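You operate a simulated robot arm through the tools that you are given. There is no shell and no other tool. Be economical: measure what you need, move in short steps, check, and stop when the job is done.

Carry out the task below with a simulated two-armed robot. There is one attempt and no reset: what you move stays moved.

TASK
Take the green stopper on the front of the nozzle bench and put it away on the press end of the side bench. Close the tool drawer. Take the lime block and leave it on the thin blue card. Fetch the yellow stopper and set it on the dry again bay of the steel table. Fetch the pale grey box marked "Plugs" from the press end of the side bench and set it on the bay between the guides. Turn the depth dial to 4 mm. Take the lid off the clear jar with a blue band and lay it down on the air box end of the side bench. Put the small teal ring on the air box end of the side bench. Do these in any order.

The check looks at the end state, three seconds after you hand in, the way a careful person would. Anything else that was tipped, shoved, dropped, spilled or broken makes it a failure. Lids that push on must go on centred and level and be pressed home; caps that screw on are set level and turned clockwise until they are tight.

THE ROBOT
Two 7-joint arms with fingered hands on one trunk, on a base that drives. Base frame: it is fixed to the floor where the robot stands at the start and does not move with it; the origin is under the middle of the robot, x ahead of it, y to its left, z up; the surface under the hand at the start is at about z = 820. Units: mm, rad, N and s.
The left shoulder is at the start at [30, 119, 1094], the right one opposite. With the tool pointing down near the work surface each hand reaches from about 300 to 760 mm from the robot's upright axis, wherever it stands, measured 20 degrees to its own side. Places, roughly: air box end of the side bench [-5200, 7500, 900]; bay between the guides [-3400, 7300, 400]; clear jar with a blue band (8x8x11 cm) [-5200, 7300, 900]; depth dial [-4900, 8400, 900]; dry again bay of the steel table [8700, 6600, 800]; green stopper (3x3x3 cm) [500, 0, 800]; lime block (5x4x9 cm) [6600, 5000, 900]; pale grey box [-5250, 8250, 1000]; press end of the side bench [-5200, 8400, 900]; small teal ring (6x6x2 cm) [-3500, 7100, 500]; thin blue card [6000, 5250, 1000]; tool drawer [3900, 3600, 500]; yellow stopper (3x3x3 cm) [6500, 5200, 900]. Payload 3.8 kg a hand.
The tool frame of a hand sits at the grasp point between the pads (the TCP): z along the fingers, y along the line on which they close. The tips reach 25 mm beyond it. Largest opening 88 mm; the body of the gripper starts 29 mm behind the TCP. The gripper is a hand of 4 fingers: y runs from the thumb to the fingers, the wrist lies at [-13, -106, -174] in the tool frame.
Orientation is that of the tool frame in the base frame, as a unit quaternion [x, y, z, w]. With the fingers straight down and the wrist toward the robot, the tool's x, y and z point along [0, 1, 0], [1, 0, 0] and [0, 0, -1] of the base frame.

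THE INTERFACE
- The arms move only by the tool move_arm. It takes "left_series", "right_series" or both (then of equal length, played together; a hand with none holds still); each is a list that holds one entry, the list of rows, each a list of 6 numbers: the shift along the tool's x, y, z in units of 500 mm (1.0 is 500 mm), then the turn, a rotation vector about the tool's x, y, z in units of 120 degrees (1.0 is 120 degrees). In form: [[[tx, ty, tz, rx, ry, rz], ...]]. A call has 1 to 10 rows; each row is the pose to reach, as a shift and turn from the pose commanded when the call began, along the tool's axes at that moment. A call with a number of a shift or a turn outside -1 to 1 is refused whole. A row lasts 0.2 s, in which the tool goes at most 50 mm and 0.15 rad; a call with a longer step from one row to the next is refused whole. A pose out of reach is approached as far as the arm can. The call stops where the force on the tool passes 40 N (or 10 N more than at its start, if that is more) or the arm is blocked; 0.2 s more then pass. In this call time passes only in rows, and 0.2 s behind the last. The reply holds the time, the measured pose of the TCP, the force on the tool along the base axes, the opening and the grip force, in the units named above and with some noise, with the torque about the TCP (base axes, N m) and any sound that the robot's microphone picked up.
- Cameras (640 x 400 px; columns grow to the right, rows downward): "scene" is now at [55, 20.6, 1636.7]; the picture's right is [0.23, -0.97, 0.00], its down [-0.74, -0.18, -0.65] and it looks along [0.63, 0.15, -0.76] (base axes); focal length 267 px, centre (320, 200). "left" rides on the left gripper at [-64, -83, -98] in its tool frame; the picture's right is [-0.62, -0.37, 0.69], its down [0.71, -0.63, 0.30] and it looks along [0.32, 0.68, 0.65] (tool axes); focal length 265 px, centre (320, 200). "right" rides on the right gripper at [64, -83, -98] in its tool frame; the picture's right is [-0.62, 0.37, -0.69], its down [-0.71, -0.63, 0.30] and it looks along [-0.32, 0.68, 0.65] (tool axes); focal length 265 px, centre (320, 200). There is no depth. A picture from a camera that has moved, and an enlarged one, comes with that camera's place and axes in the base frame and with its lens.
- capture(camera): a new picture of that camera. The clock stands still meanwhile.
- slide_trunk(by): slides the trunk up (or, below 0, down) by that many mm; the arms and the scene camera ride with it, the base frame stays. It gives what a move gives, with no picture.
- base_move(legs): drives the robot by 1 to 6 legs, each [ahead, left, turn to the left] in mm, mm and rad, along the robot's own axes; the way and the turn of a leg run together, so that a leg with both is an arc; at most 1500 mm and 3.142 rad a leg. The arms and the cameras ride along, it lands a little off, and it stops where it bumps. It gives what a move gives.
- move_fingers(index, middle, ring, thumb_bend, thumb_turn, hand): sets how far each is bent, from 0 (flat) to 100 (curled in); at 30 the hand is open as for a grip, at 70 the pads meet at the TCP. One left out holds its place. A second passes; each finger stops where it meets its share of the squeeze, and holds until it gets a number again. It is the only way to open and close the hand. It gives what a move gives, with no picture; readings hold the bend of each and the force on the fingers (four entries, about 0 where the hand has none), thumb and palm. thumb_turn goes from beside the hand (0) to across from the fingers (100), as for a grip.
- head_to(pan, tilt): turns the head with the scene camera to pan (to the left, within 2.094 rad either way) and tilt (down, from -0.506 to 1.204), counted from straight ahead of the robot. It gives what a move gives.
- enlarge(camera, box): a new picture of the part [left, top, right, bottom] of that camera's present view, enlarged. The clock stands still meanwhile.
- close_job(): hands the job in; it is judged then, once.

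Go step by step. Nothing tells you exact positions but the pictures and the camera data: compare them with the known pose of the tool, close in by small moves and look again before you grip or let go. The budget is 196 turns and 172 pictures, counting those below and the enlarged ones. Unless the task says otherwise, let go and move clear before handing in, and close with one line.

The tools are called as a command line: name --argument value ..., lists and objects as JSON in quotes. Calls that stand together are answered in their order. move_arm: Moves the arms, as the interface text tells. Its arguments: {"type":"object","properties":{"left_series":{"type":"array","items":{"type":"array","items":{"type":"array","items":{"type":"number"}}}},"right_series":{"type":"array","items":{"type":"array","items":{"type":"array","items":{"type":"number"}}}}},"required":[]} The other tools are called the same way: slide_trunk (by) slides the trunk up or down; move_fingers (index, middle, ring, thumb_bend, thumb_turn, hand) moves the fingers one by one; base_move (legs) drives the base; head_to (pan, tilt) turns the head that bears the scene camera; capture (camera) takes a picture; enlarge (camera, box) takes an enlarged picture of a part of a camera's view; close_job () hands the job in.

At the start:

```text
clock: 0.0
left_eef_pos: [530.9, 240.1, 1032.1]
left_orientation: [0.707, 0.707, 0.0, 0.0]
left_force: [-0.1, -0.7, 0.1]
left_moment: [0.02, 0.02, 0.0]
left_gripper_width: 87.5
left_gripper_force: 0.0
left_shape: jaw
left_bend: [30.0, 30.0, 30.0, 30.0, 98.0]
left_finger forces: [0.0, 0.0, 0.0, 0.1, 0.0, 0.1]
right_eef_pos: [563.9, -182.1, 1029.4]
right_orientation: [0.707, 0.707, 0.0, 0.0]
right_force: [0.3, 0.4, 0.5]
right_moment: [0.01, 0.0, -0.01]
right_gripper_width: 87.5
right_gripper_force: 0.2
right_shape: jaw
right_bend: [30.0, 30.0, 30.0, 30.0, 98.0]
right_finger forces: [0.1, 0.0, 0.1, 0.0, 0.1, 0.0]
trunk travel left (down, up): [-250.0, 340.0]
robot x, y, heading: [-1.1, 2.9, -0.001]
head pan, tilt: [0.234, 0.869]
```

scene: 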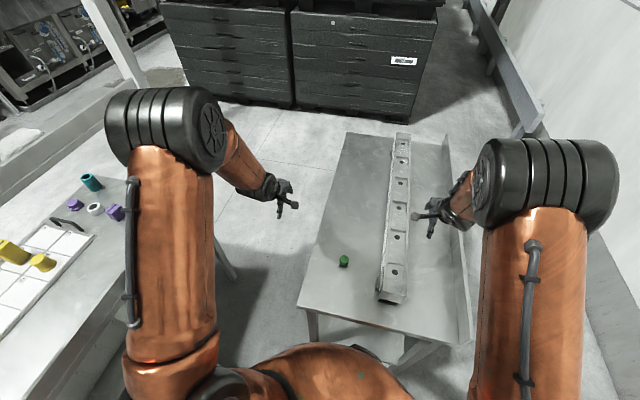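
right: 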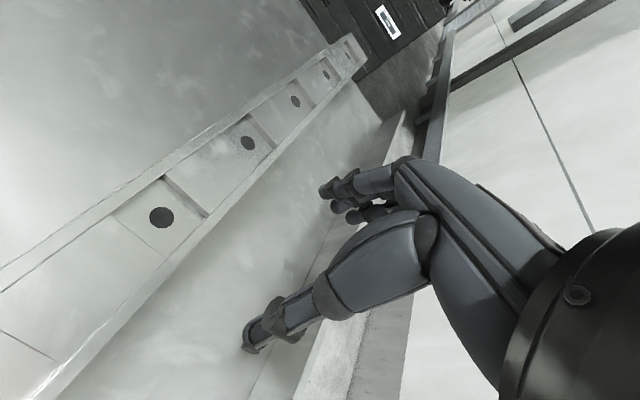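
left: 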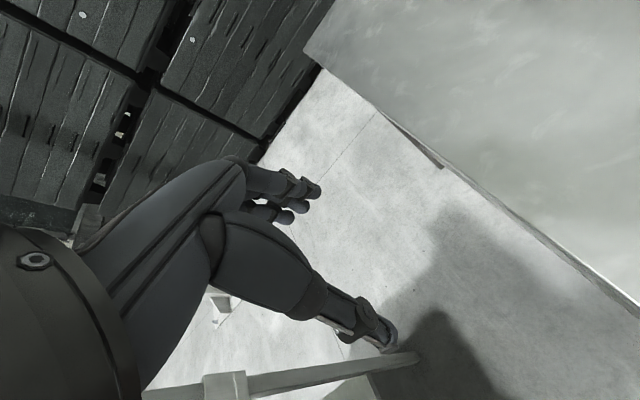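

The green stopper sits at about [480, 40, 835] according to the scene camera. I'll move the left hand above it and look.

move_arm --left_series '[[[-0.08, -0.02, 0.032, 0, 0, 0], [-0.16, -0.04, 0.064, 0, 0, 0], [-0.24, -0.06, 0.096, 0, 0, 0], [-0.32, -0.08, 0.128, 0, 0, 0], [-0.4, -0.102, 0.16, 0, 0, 0]]]'

capture --camera "left"

capture --camera "scene"

```text
clock: 1.2
left_eef_pos: [481.1, 40.6, 951.9]
left_orientation: [0.707, 0.707, 0.0, -0.001]
left_force: [0.0, -0.3, -1.0]
left_moment: [0.01, 0.02, -0.03]
left_gripper_width: 87.6
left_gripper_force: 0.1
left_shape: jaw
left_bend: [30.0, 30.0, 30.0, 30.0, 98.0]
left_finger forces: [0.0, 0.1, 0.0, 0.0, 0.1, 0.0]
right_eef_pos: [563.7, -183.2, 1031.1]
right_orientation: [0.707, 0.707, 0.0, -0.001]
right_force: [-0.1, 0.8, -0.5]
right_moment: [0.0, -0.01, 0.04]
right_gripper_width: 87.8
right_gripper_force: 0.1
right_shape: jaw
right_bend: [30.0, 30.0, 30.0, 30.0, 98.0]
right_finger forces: [0.1, 0.0, 0.1, 0.0, 0.1, 0.0]
trunk travel left (down, up): [-250.0, 340.0]
robot x, y, heading: [0.2, 1.5, -0.0]
head pan, tilt: [0.234, 0.869]
```

```text
168 pictures are left
camera left: at [399.0, -25.5, 1050.1], right [-0.37, -0.62, -0.69], down [-0.63, 0.71, -0.3], along [0.68, 0.33, -0.65], focal length 265 px, centre (320, 200)
```

left: 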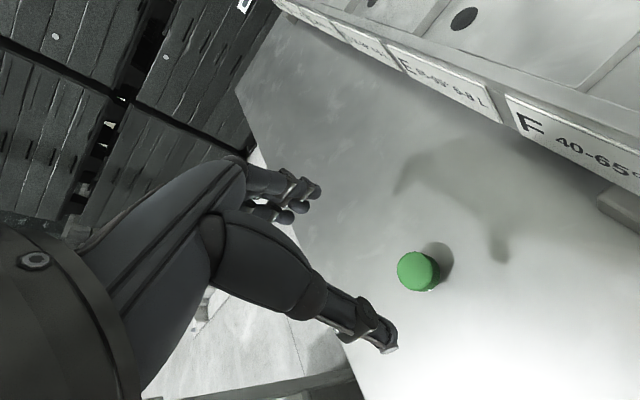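

```text
167 pictures are left
camera scene: at [54.7, 19.2, 1636.7], right [0.23, -0.97, 0.0], down [-0.74, -0.18, -0.65], along [0.63, 0.15, -0.76], focal length 267 px, centre (320, 200)
```

scene: 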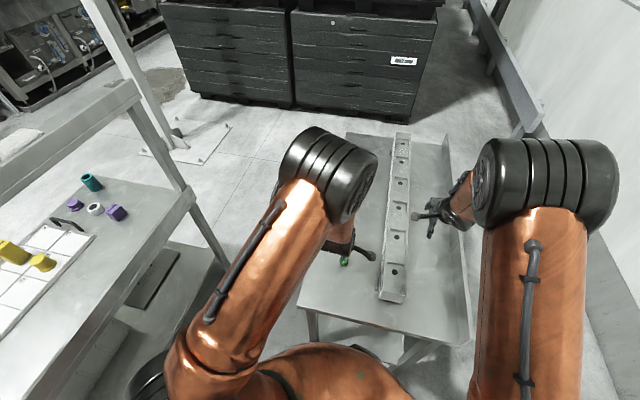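

Both cameras place the stopper at about [481, 40], right below the TCP. I'll descend straight down and close the hand.

move_arm --left_series '[[[0, 0, 0.08, 0, 0, 0], [0, 0, 0.15, 0, 0, 0], [0, 0, 0.19, 0, 0, 0], [0, 0, 0.21, 0, 0, 0]]]'

move_fingers --hand "left" --index 70 --middle 70 --ring 70 --thumb_bend 70

capture --camera "left"

```text
clock: 2.2
left_eef_pos: [479.4, 41.6, 847.5]
left_orientation: [0.707, 0.707, 0.001, 0.001]
left_force: [-0.1, 0.8, 1.2]
left_moment: [0.01, 0.02, -0.03]
left_gripper_width: 87.9
left_gripper_force: 0.1
left_shape: jaw
left_bend: [30.0, 30.0, 30.0, 30.0, 98.0]
left_finger forces: [0.0, 0.0, 0.1, 0.0, 0.0, 0.0]
right_eef_pos: [563.6, -182.2, 1029.6]
right_orientation: [0.707, 0.707, -0.001, -0.001]
right_force: [0.0, -0.3, 0.4]
right_moment: [0.0, -0.01, -0.01]
right_gripper_width: 87.8
right_gripper_force: 0.1
right_shape: jaw
right_bend: [30.0, 30.0, 30.0, 30.0, 98.0]
right_finger forces: [0.1, 0.1, 0.0, 0.0, 0.0, 0.0]
trunk travel left (down, up): [-250.0, 340.0]
robot x, y, heading: [-3.0, 1.0, 0.005]
head pan, tilt: [0.234, 0.869]
```

```text
clock: 3.2
left_eef_pos: [481.5, 42.6, 847.7]
left_orientation: [0.707, 0.707, 0.001, 0.001]
left_force: [3.3, 1.1, 8.3]
left_moment: [-0.09, -0.26, 0.03]
left_gripper_width: 18.3
left_gripper_force: 11.1
left_shape: fingers
left_bend: [60.0, 69.0, 70.0, 63.0, 97.0]
left_finger forces: [14.6, 0.5, 0.1, 0.1, 5.9, 0.0]
right_eef_pos: [563.3, -183.5, 1031.0]
right_orientation: [0.707, 0.708, 0.0, -0.001]
right_force: [-0.8, 0.5, 0.0]
right_moment: [0.01, 0.04, -0.01]
right_gripper_width: 87.6
right_gripper_force: 0.1
right_shape: jaw
right_bend: [30.0, 30.0, 30.0, 30.0, 98.0]
right_finger forces: [0.1, 0.0, 0.1, 0.0, 0.0, 0.0]
trunk travel left (down, up): [-250.0, 340.0]
robot x, y, heading: [-0.7, 2.5, -0.001]
head pan, tilt: [0.234, 0.869]
```

```text
166 pictures are left
camera left: at [397.5, -23.2, 945.9], right [-0.37, -0.62, -0.69], down [-0.63, 0.71, -0.31], along [0.68, 0.32, -0.65], focal length 265 px, centre (320, 200)
```

left: 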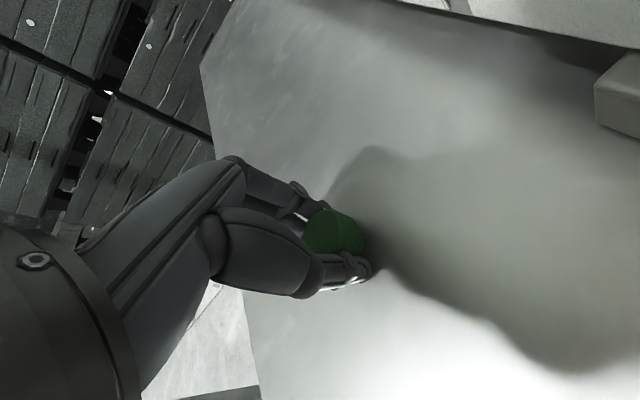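

Only the index and thumb hold the stopper, about 10 mm off the hand's middle. I'll open and look before re-gripping.

move_fingers --hand "left" --index 30 --middle 30 --ring 30 --thumb_bend 30

enlarge --camera "left" --box '[200, 130, 460, 310]'

```text
clock: 4.2
left_eef_pos: [480.8, 41.9, 846.8]
left_orientation: [0.707, 0.707, 0.0, 0.0]
left_force: [0.5, 0.8, 0.7]
left_moment: [0.0, 0.0, 0.01]
left_gripper_width: 84.5
left_gripper_force: 0.1
left_shape: fingers
left_bend: [30.0, 30.0, 30.0, 30.0, 97.0]
left_finger forces: [0.0, 0.0, 0.0, 0.1, 0.0, 0.0]
right_eef_pos: [564.3, -183.5, 1029.6]
right_orientation: [0.707, 0.707, -0.001, 0.0]
right_force: [0.4, 0.1, -0.9]
right_moment: [-0.02, -0.01, -0.03]
right_gripper_width: 87.6
right_gripper_force: 0.1
right_shape: jaw
right_bend: [30.0, 30.0, 30.0, 30.0, 98.0]
right_finger forces: [0.1, 0.1, 0.0, 0.0, 0.0, 0.0]
trunk travel left (down, up): [-250.0, 340.0]
robot x, y, heading: [-4.8, -0.9, -0.003]
head pan, tilt: [0.234, 0.869]
```

```text
2.22 times, centred on (330, 220) of left
camera zoom: at [397.3, -23.1, 945.1], right [-0.37, -0.62, -0.69], down [-0.63, 0.71, -0.3], along [0.68, 0.32, -0.65], focal length 590 px, centre (298, 156)
```

zoom: 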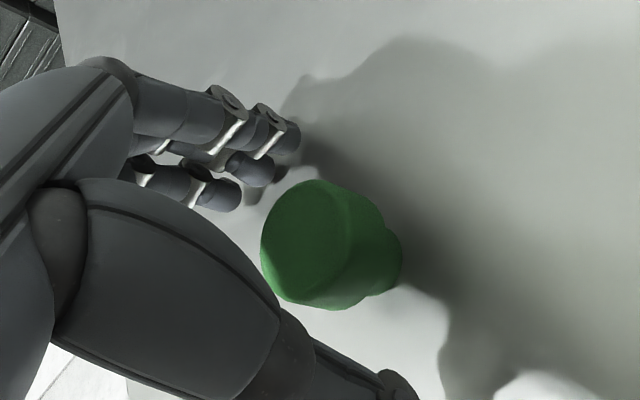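

The stopper stands upright, centred near [480, 34.5]. I'll shift 7 mm to centre and grip again.

move_arm --left_series '[[[-0.015, 0, 0, 0, 0, 0]]]'

move_fingers --hand "left" --index 70 --middle 70 --ring 70 --thumb_bend 70

enlarge --camera "left" --box '[200, 130, 460, 310]'

```text
clock: 4.6
left_eef_pos: [478.4, 34.3, 845.8]
left_orientation: [0.707, 0.708, 0.0, 0.0]
left_force: [-0.6, 0.4, 0.3]
left_moment: [0.03, 0.02, 0.02]
left_gripper_width: 84.6
left_gripper_force: 0.2
left_shape: fingers
left_bend: [30.0, 30.0, 30.0, 30.0, 97.0]
left_finger forces: [0.1, 0.0, 0.0, 0.0, 0.1, 0.1]
right_eef_pos: [564.5, -183.3, 1029.8]
right_orientation: [0.707, 0.707, 0.0, 0.001]
right_force: [0.2, -0.1, -0.4]
right_moment: [0.01, -0.03, 0.02]
right_gripper_width: 87.6
right_gripper_force: 0.1
right_shape: jaw
right_bend: [30.0, 30.0, 30.0, 30.0, 98.0]
right_finger forces: [0.1, 0.0, 0.0, 0.0, 0.0, 0.0]
trunk travel left (down, up): [-250.0, 340.0]
robot x, y, heading: [-1.6, 0.2, 0.003]
head pan, tilt: [0.234, 0.869]
```

```text
clock: 5.6
left_eef_pos: [478.6, 34.8, 846.3]
left_orientation: [0.708, 0.706, -0.001, 0.0]
left_force: [1.3, -0.5, 6.6]
left_moment: [-0.01, -0.04, 0.0]
left_gripper_width: 14.2
left_gripper_force: 10.1
left_shape: fingers
left_bend: [64.0, 66.0, 70.0, 63.0, 97.0]
left_finger forces: [5.4, 5.7, 0.0, 0.1, 8.9, 0.0]
right_eef_pos: [564.5, -182.7, 1029.4]
right_orientation: [0.707, 0.707, 0.0, 0.0]
right_force: [0.8, 0.2, -0.4]
right_moment: [-0.02, -0.01, 0.04]
right_gripper_width: 87.4
right_gripper_force: 0.1
right_shape: jaw
right_bend: [30.0, 30.0, 30.0, 30.0, 98.0]
right_finger forces: [0.0, 0.0, 0.1, 0.1, 0.1, 0.1]
trunk travel left (down, up): [-250.0, 340.0]
robot x, y, heading: [-0.8, -1.4, -0.007]
head pan, tilt: [0.234, 0.869]
```

```text
2.22 times, centred on (330, 220) of left
camera zoom: at [395.9, -30.8, 945.6], right [-0.37, -0.62, -0.69], down [-0.63, 0.71, -0.3], along [0.68, 0.32, -0.65], focal length 590 px, centre (298, 156)
```

zoom: 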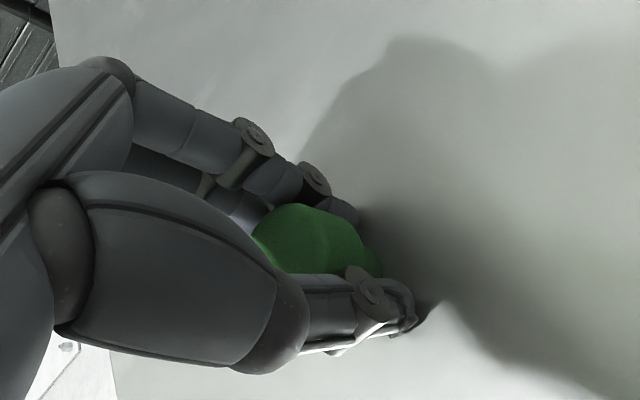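

The grip is balanced now (index and middle against thumb). I'll lift and look around to plan the drive.

move_arm --left_series '[[[0, 0, -0.04, 0, 0, 0], [0, 0, -0.12, 0, 0, 0], [0, 0, -0.2, 0, 0, 0], [0, 0, -0.28, 0, 0, 0], [0, 0, -0.36, 0, 0, 0], [0.08, 0, -0.36, 0, 0, 0], [0.16, 0, -0.36, 0, 0, 0], [0.24, 0, -0.36, 0, 0, 0], [0.32, 0, -0.36, 0, 0, 0]]]'

head_to --pan 1.3 --tilt 0.35

capture --camera "scene"

head_to --pan 2.09 --tilt 0.3

capture --camera "scene"

head_to --pan 0.3 --tilt 0.3

capture --camera "scene"

capture --camera "left"

```text
clock: 7.6
left_eef_pos: [479.2, 194.0, 1027.7]
left_orientation: [0.707, 0.707, -0.001, 0.001]
left_force: [-0.2, 0.5, 0.2]
left_moment: [-0.02, 0.0, 0.01]
left_gripper_width: 13.8
left_gripper_force: 6.6
left_shape: fingers
left_bend: [64.0, 67.0, 70.0, 63.0, 96.0]
left_finger forces: [3.5, 2.8, 0.1, 0.0, 6.5, 0.0]
right_eef_pos: [563.4, -181.1, 1028.9]
right_orientation: [0.707, 0.708, -0.001, 0.0]
right_force: [-0.2, -0.4, 1.2]
right_moment: [-0.02, 0.0, -0.01]
right_gripper_width: 87.8
right_gripper_force: 0.0
right_shape: jaw
right_bend: [30.0, 30.0, 30.0, 30.0, 98.0]
right_finger forces: [0.1, 0.0, 0.0, 0.1, 0.0, 0.0]
trunk travel left (down, up): [-250.0, 340.0]
robot x, y, heading: [-4.9, 0.1, -0.0]
head pan, tilt: [0.234, 0.869]
```

```text
clock: 8.9
left_eef_pos: [480.3, 192.4, 1027.7]
left_orientation: [0.707, 0.707, 0.0, 0.001]
left_force: [0.1, -0.8, -0.2]
left_moment: [0.03, 0.0, -0.03]
left_gripper_width: 13.8
left_gripper_force: 7.0
left_shape: fingers
left_bend: [64.0, 67.0, 70.0, 63.0, 96.0]
left_finger forces: [3.6, 2.7, 0.0, 0.0, 6.4, 0.0]
right_eef_pos: [563.5, -182.4, 1029.4]
right_orientation: [0.707, 0.707, 0.0, -0.001]
right_force: [-0.6, -0.7, 0.9]
right_moment: [-0.02, 0.01, 0.0]
right_gripper_width: 87.8
right_gripper_force: 0.0
right_shape: jaw
right_bend: [30.0, 30.0, 30.0, 30.0, 98.0]
right_finger forces: [0.1, 0.0, 0.0, 0.0, 0.0, 0.1]
trunk travel left (down, up): [-250.0, 340.0]
robot x, y, heading: [-1.3, -0.7, -0.0]
head pan, tilt: [1.3, 0.351]
```

```text
163 pictures are left
camera scene: at [4.8, 92.5, 1681.8], right [0.96, -0.27, 0.0], down [-0.09, -0.33, -0.94], along [0.25, 0.9, -0.34], focal length 267 px, centre (320, 200)
```

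scene: 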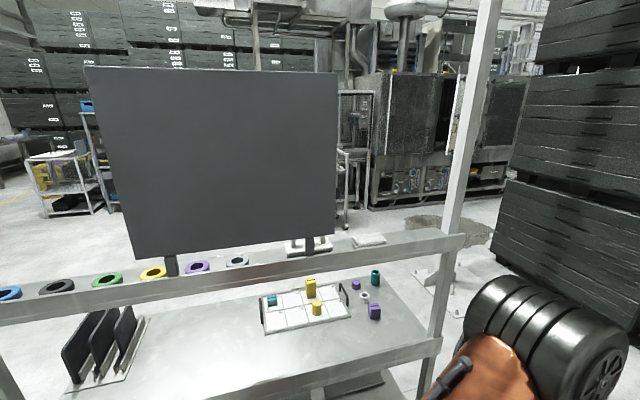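

```text
clock: 10.0
left_eef_pos: [480.0, 192.3, 1028.0]
left_orientation: [0.707, 0.707, 0.0, 0.001]
left_force: [0.1, 0.8, -0.2]
left_moment: [0.03, -0.01, 0.05]
left_gripper_width: 13.8
left_gripper_force: 6.1
left_shape: fingers
left_bend: [64.0, 67.0, 70.0, 63.0, 96.0]
left_finger forces: [3.6, 2.8, 0.0, 0.0, 6.5, 0.0]
right_eef_pos: [564.4, -181.7, 1030.3]
right_orientation: [0.707, 0.707, 0.0, 0.0]
right_force: [0.0, 1.9, 0.0]
right_moment: [-0.01, 0.0, 0.0]
right_gripper_width: 87.6
right_gripper_force: 0.0
right_shape: jaw
right_bend: [30.0, 30.0, 30.0, 30.0, 98.0]
right_finger forces: [0.0, 0.0, 0.0, 0.0, 0.0, 0.0]
trunk travel left (down, up): [-250.0, 340.0]
robot x, y, heading: [-2.1, 1.7, 0.002]
head pan, tilt: [2.089, 0.3]
```

```text
162 pictures are left
camera scene: at [-66.3, 83.9, 1686.5], right [0.87, 0.49, 0.0], down [0.15, -0.26, -0.96], along [-0.47, 0.83, -0.3], focal length 267 px, centre (320, 200)
```

scene: 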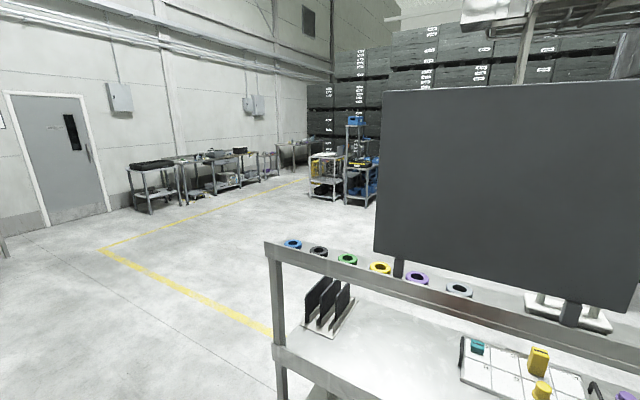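

```text
clock: 11.8
left_eef_pos: [480.1, 192.6, 1027.6]
left_orientation: [0.707, 0.707, 0.0, 0.001]
left_force: [-0.8, 0.2, -0.9]
left_moment: [-0.02, -0.01, 0.0]
left_gripper_width: 14.1
left_gripper_force: 6.6
left_shape: fingers
left_bend: [64.0, 67.0, 70.0, 63.0, 96.0]
left_finger forces: [3.6, 2.8, 0.0, 0.0, 6.5, 0.1]
right_eef_pos: [563.5, -182.3, 1029.4]
right_orientation: [0.707, 0.707, 0.0, 0.001]
right_force: [0.7, -0.1, -0.3]
right_moment: [0.03, -0.01, 0.01]
right_gripper_width: 87.7
right_gripper_force: 0.1
right_shape: jaw
right_bend: [30.0, 30.0, 30.0, 30.0, 98.0]
right_finger forces: [0.1, 0.0, 0.0, 0.0, 0.0, 0.1]
trunk travel left (down, up): [-250.0, 340.0]
robot x, y, heading: [1.3, -1.4, 0.0]
head pan, tilt: [0.3, 0.3]
```

```text
161 pictures are left
camera scene: at [69.0, 30.4, 1686.5], right [0.3, -0.96, 0.0], down [-0.28, -0.09, -0.96], along [0.91, 0.28, -0.3], focal length 267 px, centre (320, 200)
```

scene: 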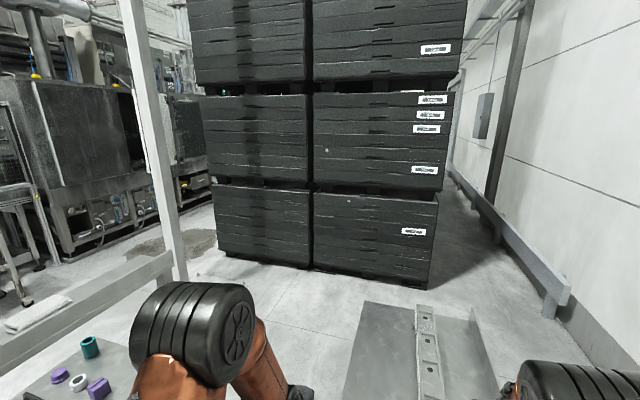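

```text
160 pictures are left
camera left: at [396.8, 127.2, 1126.2], right [-0.37, -0.62, -0.69], down [-0.63, 0.71, -0.3], along [0.68, 0.32, -0.65], focal length 265 px, centre (320, 200)
```

left: 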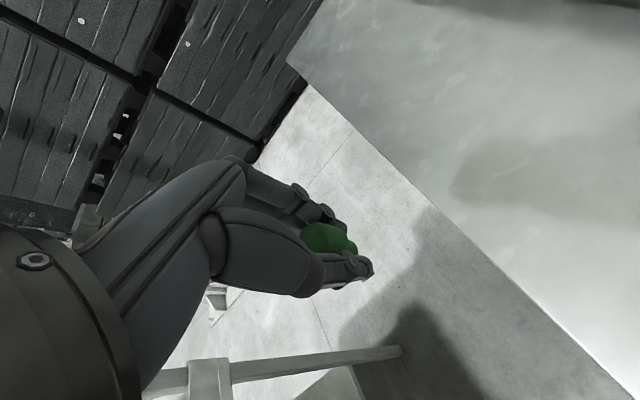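

The stopper is held. The side bench lies in the far back-left corner, so I'll back away from the benches, turn left and drive part of the way before looking again.

base_move --legs '[[-1500, 0, 0], [0, 0, 1.811], [1500, 0, 0], [1500, 0, 0], [1500, 0, 0]]'

capture --camera "scene"

```text
clock: 44.8
left_eef_pos: [-3270.2, 4659.3, 1028.1]
left_orientation: [-0.17, 0.985, -0.001, 0.0]
left_force: [-0.5, -0.1, -0.5]
left_moment: [-0.02, -0.02, -0.01]
left_gripper_width: 13.3
left_gripper_force: 5.7
left_shape: fingers
left_bend: [65.0, 67.0, 70.0, 63.0, 96.0]
left_finger forces: [3.4, 2.7, 0.0, 0.0, 6.1, 0.0]
right_eef_pos: [-2944.6, 4862.8, 1029.3]
right_orientation: [-0.171, 0.985, -0.001, 0.0]
right_force: [-0.3, -0.2, -0.4]
right_moment: [0.02, 0.0, 0.02]
right_gripper_width: 87.3
right_gripper_force: 0.0
right_shape: jaw
right_bend: [30.0, 30.0, 30.0, 30.0, 98.0]
right_finger forces: [0.0, 0.0, 0.1, 0.0, 0.0, 0.0]
trunk travel left (down, up): [-250.0, 340.0]
robot x, y, heading: [-2927.1, 4273.1, 1.914]
head pan, tilt: [0.3, 0.3]
```

```text
159 pictures are left
camera scene: at [-2978.4, 4330.8, 1686.5], right [0.8, 0.6, 0.0], down [0.18, -0.24, -0.96], along [-0.57, 0.76, -0.3], focal length 267 px, centre (320, 200)
```

scene: 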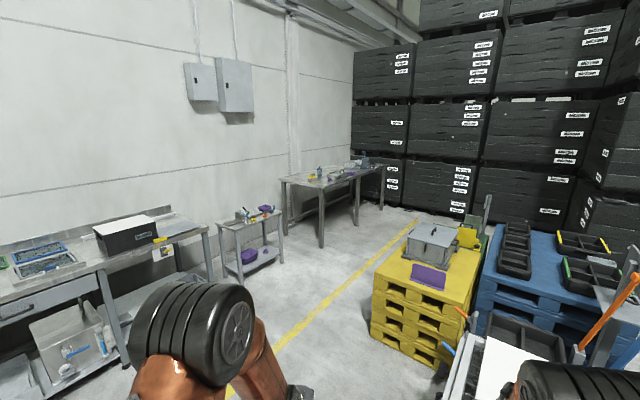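

The side bench (front edge x ≈ -4900) and the yellow pallet stack (bay, teal ring) are in view with an aisle along x ≈ -4250. I'll drive to its mouth.

base_move --legs '[[0, 0, 0.44], [930, 0, 0], [930, 0, 0], [0, 0, -0.78]]'

capture --camera "scene"

```text
clock: 57.4
left_eef_pos: [-4494.5, 6015.0, 1028.1]
left_orientation: [-0.037, 0.999, 0.0, 0.0]
left_force: [0.4, -0.4, -0.5]
left_moment: [0.04, -0.04, -0.02]
left_gripper_width: 12.8
left_gripper_force: 5.9
left_shape: fingers
left_bend: [65.0, 67.0, 70.0, 63.0, 96.0]
left_finger forces: [3.4, 2.6, 0.0, 0.1, 5.7, 0.0]
right_eef_pos: [-4128.1, 6125.2, 1030.3]
right_orientation: [-0.037, 0.999, 0.0, 0.0]
right_force: [-0.2, 0.6, 0.6]
right_moment: [0.03, -0.04, 0.01]
right_gripper_width: 87.6
right_gripper_force: 0.1
right_shape: jaw
right_bend: [30.0, 30.0, 30.0, 30.0, 98.0]
right_finger forces: [0.0, 0.1, 0.0, 0.0, 0.0, 0.0]
trunk travel left (down, up): [-250.0, 340.0]
robot x, y, heading: [-4272.3, 5551.0, 1.644]
head pan, tilt: [0.3, 0.3]
```

```text
158 pictures are left
camera scene: at [-4302.0, 5620.4, 1686.5], right [0.93, 0.36, 0.0], down [0.11, -0.28, -0.96], along [-0.35, 0.89, -0.3], focal length 267 px, centre (320, 200)
```

scene: 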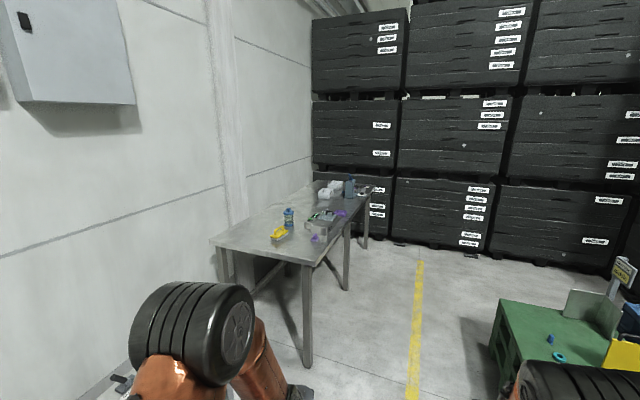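

The side bench is ahead on the left and the green table with the teal ring is on the right. I'll drive up the aisle and turn to face the side bench.

base_move --legs '[[0, 0, -0.073], [1150, 0, 0], [1150, 0, 0], [0, 0, 1.571]]'

head_to --pan 0.0 --tilt 0.75

capture --camera "scene"

```text
clock: 73.0
left_eef_pos: [-4758.6, 7673.9, 1027.7]
left_orientation: [-0.703, 0.711, 0.0, 0.0]
left_force: [-0.1, 0.6, -0.2]
left_moment: [-0.02, 0.01, 0.0]
left_gripper_width: 12.3
left_gripper_force: 5.7
left_shape: fingers
left_bend: [65.0, 67.0, 70.0, 64.0, 96.0]
left_finger forces: [3.2, 2.5, 0.1, 0.1, 5.4, 0.0]
right_eef_pos: [-4838.6, 8049.4, 1031.0]
right_orientation: [-0.702, 0.712, 0.001, -0.001]
right_force: [-0.1, -0.7, 0.2]
right_moment: [-0.02, -0.02, -0.01]
right_gripper_width: 87.5
right_gripper_force: 0.1
right_shape: jaw
right_bend: [30.0, 30.0, 30.0, 30.0, 98.0]
right_finger forces: [0.1, 0.0, 0.0, 0.0, 0.1, 0.1]
trunk travel left (down, up): [-250.0, 340.0]
robot x, y, heading: [-4275.4, 7859.1, 3.134]
head pan, tilt: [0.3, 0.3]
```

```text
clock: 74.0
left_eef_pos: [-4758.3, 7673.4, 1028.8]
left_orientation: [-0.703, 0.711, 0.0, 0.0]
left_force: [0.0, -0.7, -0.1]
left_moment: [0.0, -0.01, -0.02]
left_gripper_width: 12.5
left_gripper_force: 5.4
left_shape: fingers
left_bend: [65.0, 67.0, 70.0, 64.0, 96.0]
left_finger forces: [3.3, 2.5, 0.1, 0.0, 5.4, 0.0]
right_eef_pos: [-4837.9, 8050.3, 1030.6]
right_orientation: [-0.703, 0.712, 0.0, 0.001]
right_force: [-0.2, 0.1, -0.1]
right_moment: [-0.02, 0.01, -0.03]
right_gripper_width: 88.0
right_gripper_force: 0.0
right_shape: jaw
right_bend: [30.0, 30.0, 30.0, 30.0, 98.0]
right_finger forces: [0.1, 0.1, 0.0, 0.0, 0.0, 0.1]
trunk travel left (down, up): [-250.0, 340.0]
robot x, y, heading: [-4274.3, 7861.6, 3.131]
head pan, tilt: [0.0, 0.75]
```

```text
157 pictures are left
camera scene: at [-4340.5, 7864.0, 1646.2], right [0.01, 1.0, 0.0], down [0.68, -0.01, -0.73], along [-0.73, 0.01, -0.68], focal length 267 px, centre (320, 200)
```

scene: 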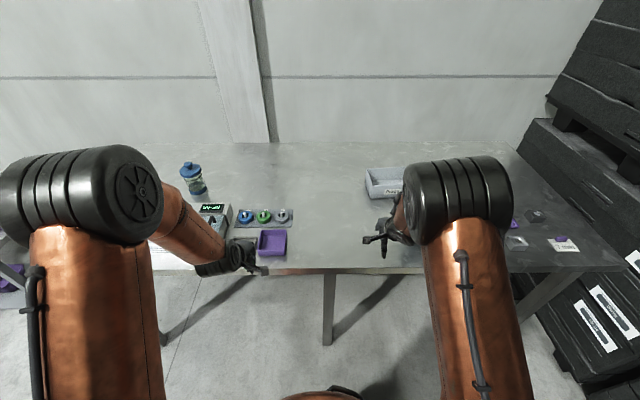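

I'll enlarge both ends of the bench to read the items.

enlarge --camera "scene" --box '[150, 145, 330, 265]'

enlarge --camera "scene" --box '[340, 140, 620, 315]'

capture --camera "right"

```text
3.33 times, centred on (240, 205) of scene
camera zoom: at [-4340.5, 7864.0, 1646.2], right [0.01, 1.0, 0.0], down [0.68, -0.01, -0.73], along [-0.73, 0.01, -0.68], focal length 890 px, centre (587, 183)
```

zoom: 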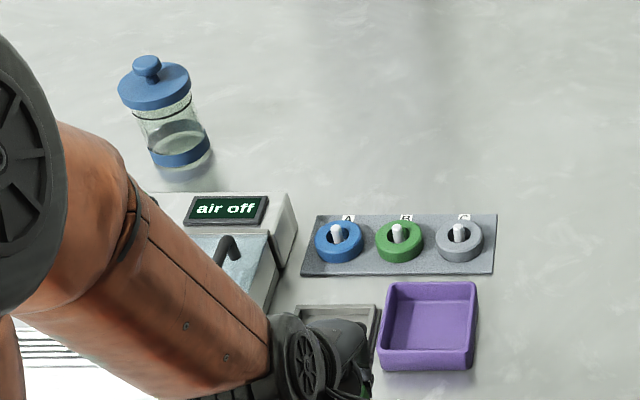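

```text
2.29 times, centred on (480, 228) of scene
camera zoom: at [-4340.5, 7864.0, 1646.2], right [0.01, 1.0, 0.0], down [0.68, -0.01, -0.73], along [-0.73, 0.01, -0.68], focal length 610 px, centre (-46, 137)
```

zoom: 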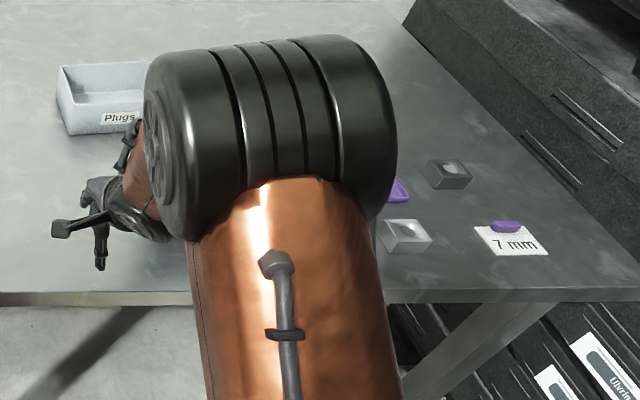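

```text
154 pictures are left
camera right: at [-4756.2, 7984.8, 1127.8], right [-0.36, 0.62, 0.69], down [0.64, 0.71, -0.3], along [-0.68, 0.33, -0.65], focal length 265 px, centre (320, 200)
```

right: 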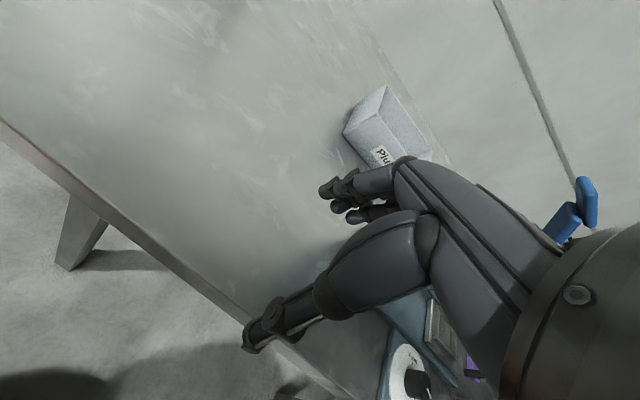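

The right arm hides the press end. I'll pull the right hand back and up, and look again.

move_arm --right_series '[[[0, -0.07, -0.06, 0, 0, 0], [0, -0.14, -0.12, 0, 0, 0], [0, -0.21, -0.18, 0, 0, 0], [0, -0.28, -0.24, 0, 0, 0], [0, -0.35, -0.3, 0, 0, 0], [0, -0.42, -0.3, 0, 0, 0]]]'

head_to --pan -0.45 --tilt 0.7

capture --camera "scene"

capture --camera "right"

```text
clock: 75.3
left_eef_pos: [-4756.7, 7672.6, 1028.4]
left_orientation: [-0.703, 0.711, 0.001, -0.001]
left_force: [0.1, -0.1, 0.8]
left_moment: [0.03, 0.01, 0.01]
left_gripper_width: 12.2
left_gripper_force: 5.2
left_shape: fingers
left_bend: [65.0, 67.0, 70.0, 64.0, 96.0]
left_finger forces: [3.2, 2.5, 0.0, 0.1, 5.4, 0.1]
right_eef_pos: [-4627.9, 8043.8, 1180.3]
right_orientation: [-0.703, 0.711, -0.002, 0.001]
right_force: [-0.3, 0.3, -0.9]
right_moment: [0.0, 0.0, 0.0]
right_gripper_width: 87.6
right_gripper_force: 0.0
right_shape: jaw
right_bend: [30.0, 30.0, 30.0, 30.0, 98.0]
right_finger forces: [0.0, 0.1, 0.0, 0.1, 0.0, 0.0]
trunk travel left (down, up): [-250.0, 340.0]
robot x, y, heading: [-4275.2, 7861.8, 3.135]
head pan, tilt: [0.0, 0.75]
```

```text
clock: 76.2
left_eef_pos: [-4759.1, 7673.5, 1028.8]
left_orientation: [-0.704, 0.71, 0.0, 0.0]
left_force: [0.4, 0.7, 0.1]
left_moment: [-0.01, -0.02, 0.0]
left_gripper_width: 12.4
left_gripper_force: 5.6
left_shape: fingers
left_bend: [65.0, 67.0, 70.0, 64.0, 96.0]
left_finger forces: [3.2, 2.5, 0.0, 0.0, 5.3, 0.1]
right_eef_pos: [-4630.5, 8043.3, 1181.2]
right_orientation: [-0.702, 0.712, -0.001, 0.0]
right_force: [0.2, -0.1, -0.2]
right_moment: [-0.04, -0.04, 0.03]
right_gripper_width: 87.5
right_gripper_force: 0.1
right_shape: jaw
right_bend: [30.0, 30.0, 30.0, 30.0, 98.0]
right_finger forces: [0.0, 0.1, 0.0, 0.0, 0.0, 0.1]
trunk travel left (down, up): [-250.0, 340.0]
robot x, y, heading: [-4278.0, 7859.8, 3.127]
head pan, tilt: [-0.45, 0.7]
```

```text
153 pictures are left
camera scene: at [-4333.3, 7900.8, 1650.4], right [0.44, 0.9, 0.0], down [0.58, -0.29, -0.76], along [-0.69, 0.34, -0.64], focal length 267 px, centre (320, 200)
```

scene: 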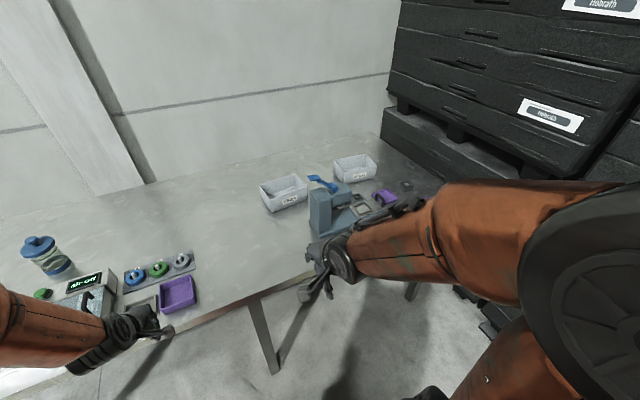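

```text
152 pictures are left
camera right: at [-4548.0, 7979.1, 1278.0], right [-0.36, 0.62, 0.69], down [0.64, 0.71, -0.3], along [-0.68, 0.33, -0.66], focal length 265 px, centre (320, 200)
```

right: 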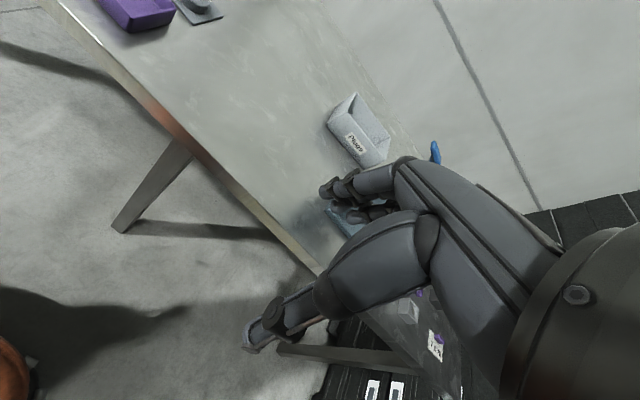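

enlarge --camera "scene" --box '[245, 135, 455, 266]'

```text
3.05 times, centred on (350, 200) of scene
camera zoom: at [-4333.3, 7900.8, 1650.4], right [0.44, 0.9, 0.0], down [0.58, -0.29, -0.76], along [-0.69, 0.34, -0.64], focal length 814 px, centre (229, 198)
```

zoom: 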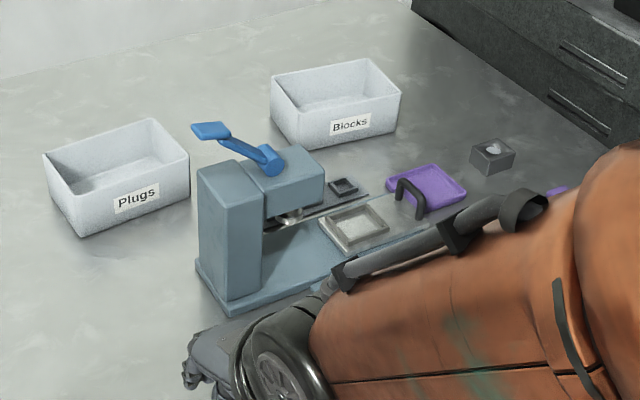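

Two grey boxes are visible. "Plugs" is the left one, with its front wall at about x=-5243, y 8096–8285. I'll move closer so the right hand can reach it while the left keeps the stopper.

base_move --legs '[[0, -100, 0], [310, 0, 0]]'

head_to --pan -0.35 --tilt 0.85

capture --camera "scene"

capture --camera "right"

```text
clock: 79.1
left_eef_pos: [-5069.6, 7777.2, 1028.3]
left_orientation: [-0.706, 0.708, -0.001, 0.0]
left_force: [-0.1, 0.1, 0.6]
left_moment: [0.0, 0.0, 0.01]
left_gripper_width: 12.8
left_gripper_force: 5.8
left_shape: fingers
left_bend: [65.0, 67.0, 70.0, 64.0, 96.0]
left_finger forces: [3.2, 2.5, 0.0, 0.0, 5.3, 0.1]
right_eef_pos: [-4942.7, 8147.2, 1180.0]
right_orientation: [-0.705, 0.709, -0.001, 0.002]
right_force: [0.1, 0.5, -0.4]
right_moment: [0.0, -0.06, 0.0]
right_gripper_width: 87.6
right_gripper_force: 0.1
right_shape: jaw
right_bend: [30.0, 30.0, 30.0, 30.0, 98.0]
right_finger forces: [0.1, 0.0, 0.0, 0.0, 0.1, 0.0]
trunk travel left (down, up): [-250.0, 340.0]
robot x, y, heading: [-4587.5, 7964.8, 3.132]
head pan, tilt: [-0.45, 0.7]
```

```text
clock: 79.8
left_eef_pos: [-5067.7, 7777.6, 1028.1]
left_orientation: [-0.706, 0.709, 0.0, -0.001]
left_force: [0.0, 1.6, 0.5]
left_moment: [-0.01, 0.0, 0.01]
left_gripper_width: 12.3
left_gripper_force: 5.7
left_shape: fingers
left_bend: [65.0, 67.0, 70.0, 64.0, 96.0]
left_finger forces: [3.2, 2.5, 0.0, 0.0, 5.4, 0.1]
right_eef_pos: [-4941.8, 8146.5, 1178.1]
right_orientation: [-0.705, 0.71, -0.001, 0.001]
right_force: [1.1, 0.6, 0.3]
right_moment: [-0.01, 0.02, 0.0]
right_gripper_width: 87.8
right_gripper_force: 0.1
right_shape: jaw
right_bend: [30.0, 30.0, 30.0, 30.0, 98.0]
right_finger forces: [0.0, 0.0, 0.0, 0.0, 0.0, 0.1]
trunk travel left (down, up): [-250.0, 340.0]
robot x, y, heading: [-4586.7, 7966.3, 3.133]
head pan, tilt: [-0.351, 0.85]
```

```text
150 pictures are left
camera scene: at [-4641.6, 7995.9, 1638.2], right [0.35, 0.94, 0.0], down [0.7, -0.26, -0.66], along [-0.62, 0.23, -0.75], focal length 267 px, centre (320, 200)
```

scene: 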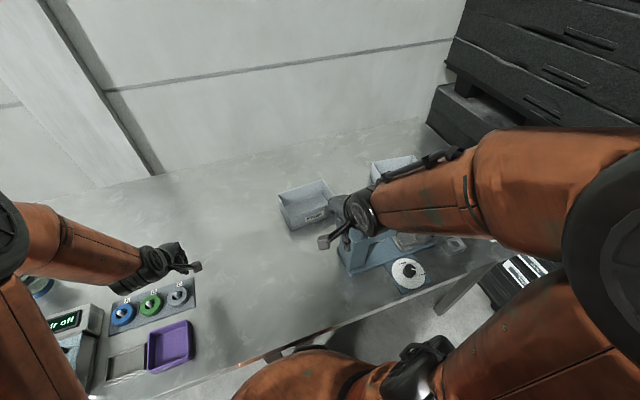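

```text
149 pictures are left
camera right: at [-4859.4, 8082.9, 1277.9], right [-0.37, 0.62, 0.69], down [0.64, 0.71, -0.3], along [-0.68, 0.33, -0.66], focal length 265 px, centre (320, 200)
```

right: 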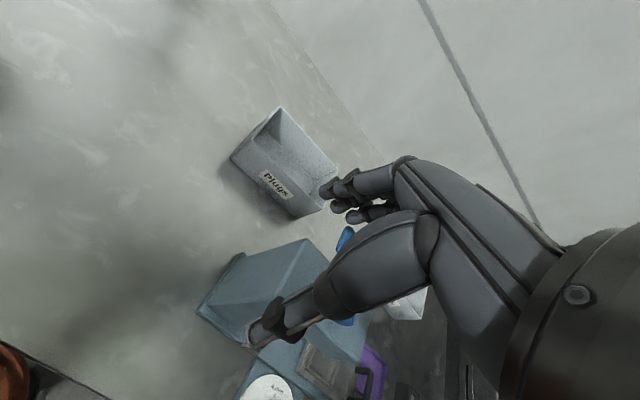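

enlarge --camera "right" --box '[200, 90, 360, 240]'

enlarge --camera "scene" --box '[250, 150, 450, 300]'

```text
2.67 times, centred on (280, 165) of right
camera zoom: at [-4859.4, 8082.9, 1277.9], right [-0.37, 0.62, 0.69], down [0.64, 0.71, -0.3], along [-0.68, 0.33, -0.66], focal length 708 px, centre (427, 293)
```

zoom: 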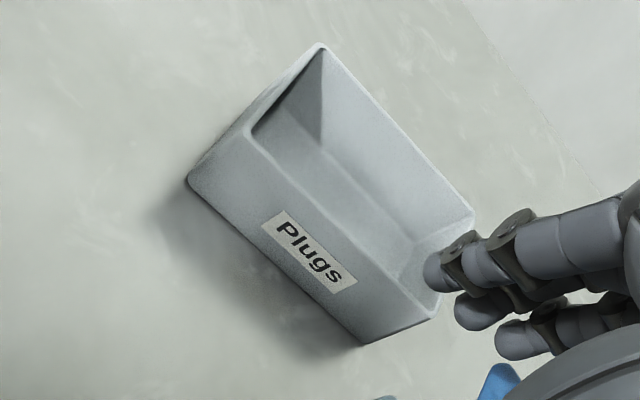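

```text
2.67 times, centred on (350, 225) of scene
camera zoom: at [-4641.6, 7995.9, 1638.2], right [0.35, 0.94, 0.0], down [0.7, -0.26, -0.66], along [-0.62, 0.23, -0.75], focal length 712 px, centre (240, 133)
```

zoom: 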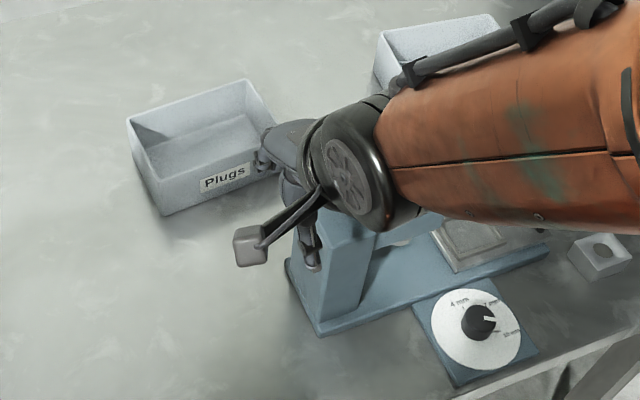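

The right forearm would pass too close over the press, so the left hand should take the box. I'll set the stopper down for now on a bare part of the bench at about [-5068, 7900].

move_arm --left_series '[[[-0.08, 0, 0.0, 0, 0, 0], [-0.16, 0, 0.02, 0, 0, 0], [-0.246, 0, 0.06, 0, 0, 0], [-0.246, 0, 0.14, 0, 0, 0], [-0.246, 0, 0.22, 0, 0, 0], [-0.246, 0, 0.29, 0, 0, 0], [-0.246, 0, 0.33, 0, 0, 0], [-0.246, 0, 0.35, 0, 0, 0], [-0.246, 0, 0.36, 0, 0, 0]]]'

enlarge --camera "left" --box '[200, 130, 460, 310]'

```text
clock: 81.2
left_eef_pos: [-5071.6, 7901.9, 905.8]
left_orientation: [-0.706, 0.708, 0.01, -0.006]
left_force: [3.7, -0.3, 9.4]
left_moment: [0.09, -0.3, -0.02]
left_gripper_width: 12.2
left_gripper_force: 9.6
left_shape: fingers
left_bend: [66.0, 68.0, 70.0, 64.0, 97.0]
left_finger forces: [2.8, 2.2, 0.0, 0.0, 14.9, 0.0]
right_eef_pos: [-4942.2, 8148.3, 1180.2]
right_orientation: [-0.704, 0.71, 0.0, 0.0]
right_force: [0.0, 0.3, 0.0]
right_moment: [0.0, 0.02, 0.01]
right_gripper_width: 87.9
right_gripper_force: 0.2
right_shape: jaw
right_bend: [30.0, 30.0, 30.0, 30.0, 98.0]
right_finger forces: [0.1, 0.0, 0.1, 0.1, 0.0, 0.0]
trunk travel left (down, up): [-250.0, 340.0]
robot x, y, heading: [-4587.2, 7965.2, 3.143]
head pan, tilt: [-0.351, 0.85]
stopped in row 6 (left hand): the force on the tool passed its limit at 88 N (the readings are from after the stop); the commanded pose is now the measured one
```

```text
2.22 times, centred on (330, 220) of left
camera zoom: at [-4986.5, 7964.5, 1004.5], right [0.36, 0.62, -0.7], down [0.62, -0.72, -0.32], along [-0.7, -0.32, -0.64], focal length 590 px, centre (298, 156)
```

zoom: 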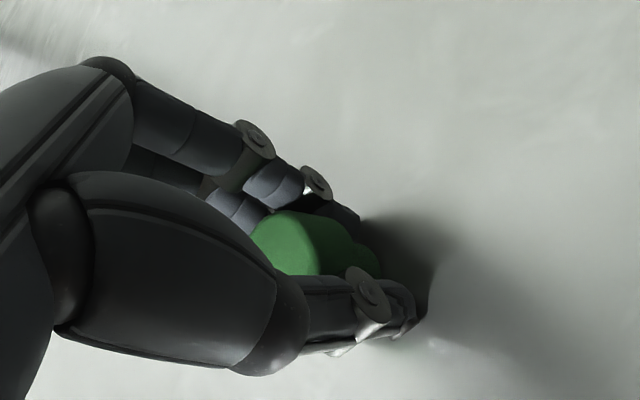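

The bench top is at z ≈ 880, not 820, so contact came early. The stopper is now at the bench surface and still held upright; I'll ease the pressure and release it.

move_arm --left_series '[[[0, 0, -0.002, 0, 0, 0]]]'

move_fingers --hand "left" --index 30 --middle 30 --ring 30 --thumb_bend 30

enlarge --camera "left" --box '[200, 130, 460, 310]'

```text
clock: 81.6
left_eef_pos: [-5071.6, 7902.6, 907.8]
left_orientation: [-0.706, 0.708, 0.008, -0.004]
left_force: [-0.2, -0.6, -0.3]
left_moment: [0.0, 0.04, -0.01]
left_gripper_width: 11.8
left_gripper_force: 5.5
left_shape: fingers
left_bend: [66.0, 68.0, 70.0, 64.0, 96.0]
left_finger forces: [3.5, 2.8, 0.0, 0.0, 5.6, 0.0]
right_eef_pos: [-4943.4, 8147.3, 1179.9]
right_orientation: [-0.706, 0.708, 0.0, 0.001]
right_force: [0.0, 0.4, -0.6]
right_moment: [0.03, 0.0, 0.0]
right_gripper_width: 87.7
right_gripper_force: 0.0
right_shape: jaw
right_bend: [30.0, 30.0, 30.0, 30.0, 98.0]
right_finger forces: [0.0, 0.0, 0.0, 0.0, 0.1, 0.0]
trunk travel left (down, up): [-250.0, 340.0]
robot x, y, heading: [-4587.9, 7963.3, 3.138]
head pan, tilt: [-0.351, 0.85]
```

```text
clock: 82.6
left_eef_pos: [-5072.6, 7902.0, 908.0]
left_orientation: [-0.706, 0.708, 0.01, -0.005]
left_force: [-0.5, 0.0, -0.2]
left_moment: [0.03, 0.03, -0.02]
left_gripper_width: 84.2
left_gripper_force: 0.0
left_shape: fingers
left_bend: [30.0, 30.0, 30.0, 30.0, 97.0]
left_finger forces: [0.0, 0.0, 0.0, 0.0, 0.1, 0.0]
right_eef_pos: [-4942.3, 8147.4, 1179.9]
right_orientation: [-0.705, 0.709, -0.001, 0.0]
right_force: [0.7, -0.2, 0.5]
right_moment: [0.05, -0.01, 0.0]
right_gripper_width: 87.7
right_gripper_force: 0.0
right_shape: jaw
right_bend: [30.0, 30.0, 30.0, 30.0, 98.0]
right_finger forces: [0.0, 0.0, 0.0, 0.1, 0.1, 0.0]
trunk travel left (down, up): [-250.0, 340.0]
robot x, y, heading: [-4585.9, 7966.4, 3.138]
head pan, tilt: [-0.351, 0.85]
```

```text
2.22 times, centred on (330, 220) of left
camera zoom: at [-4987.1, 7964.5, 1005.5], right [0.36, 0.62, -0.7], down [0.62, -0.72, -0.32], along [-0.7, -0.32, -0.64], focal length 590 px, centre (298, 156)
```

zoom: 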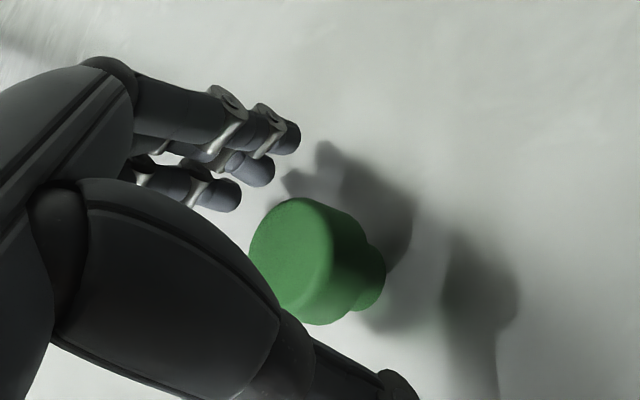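

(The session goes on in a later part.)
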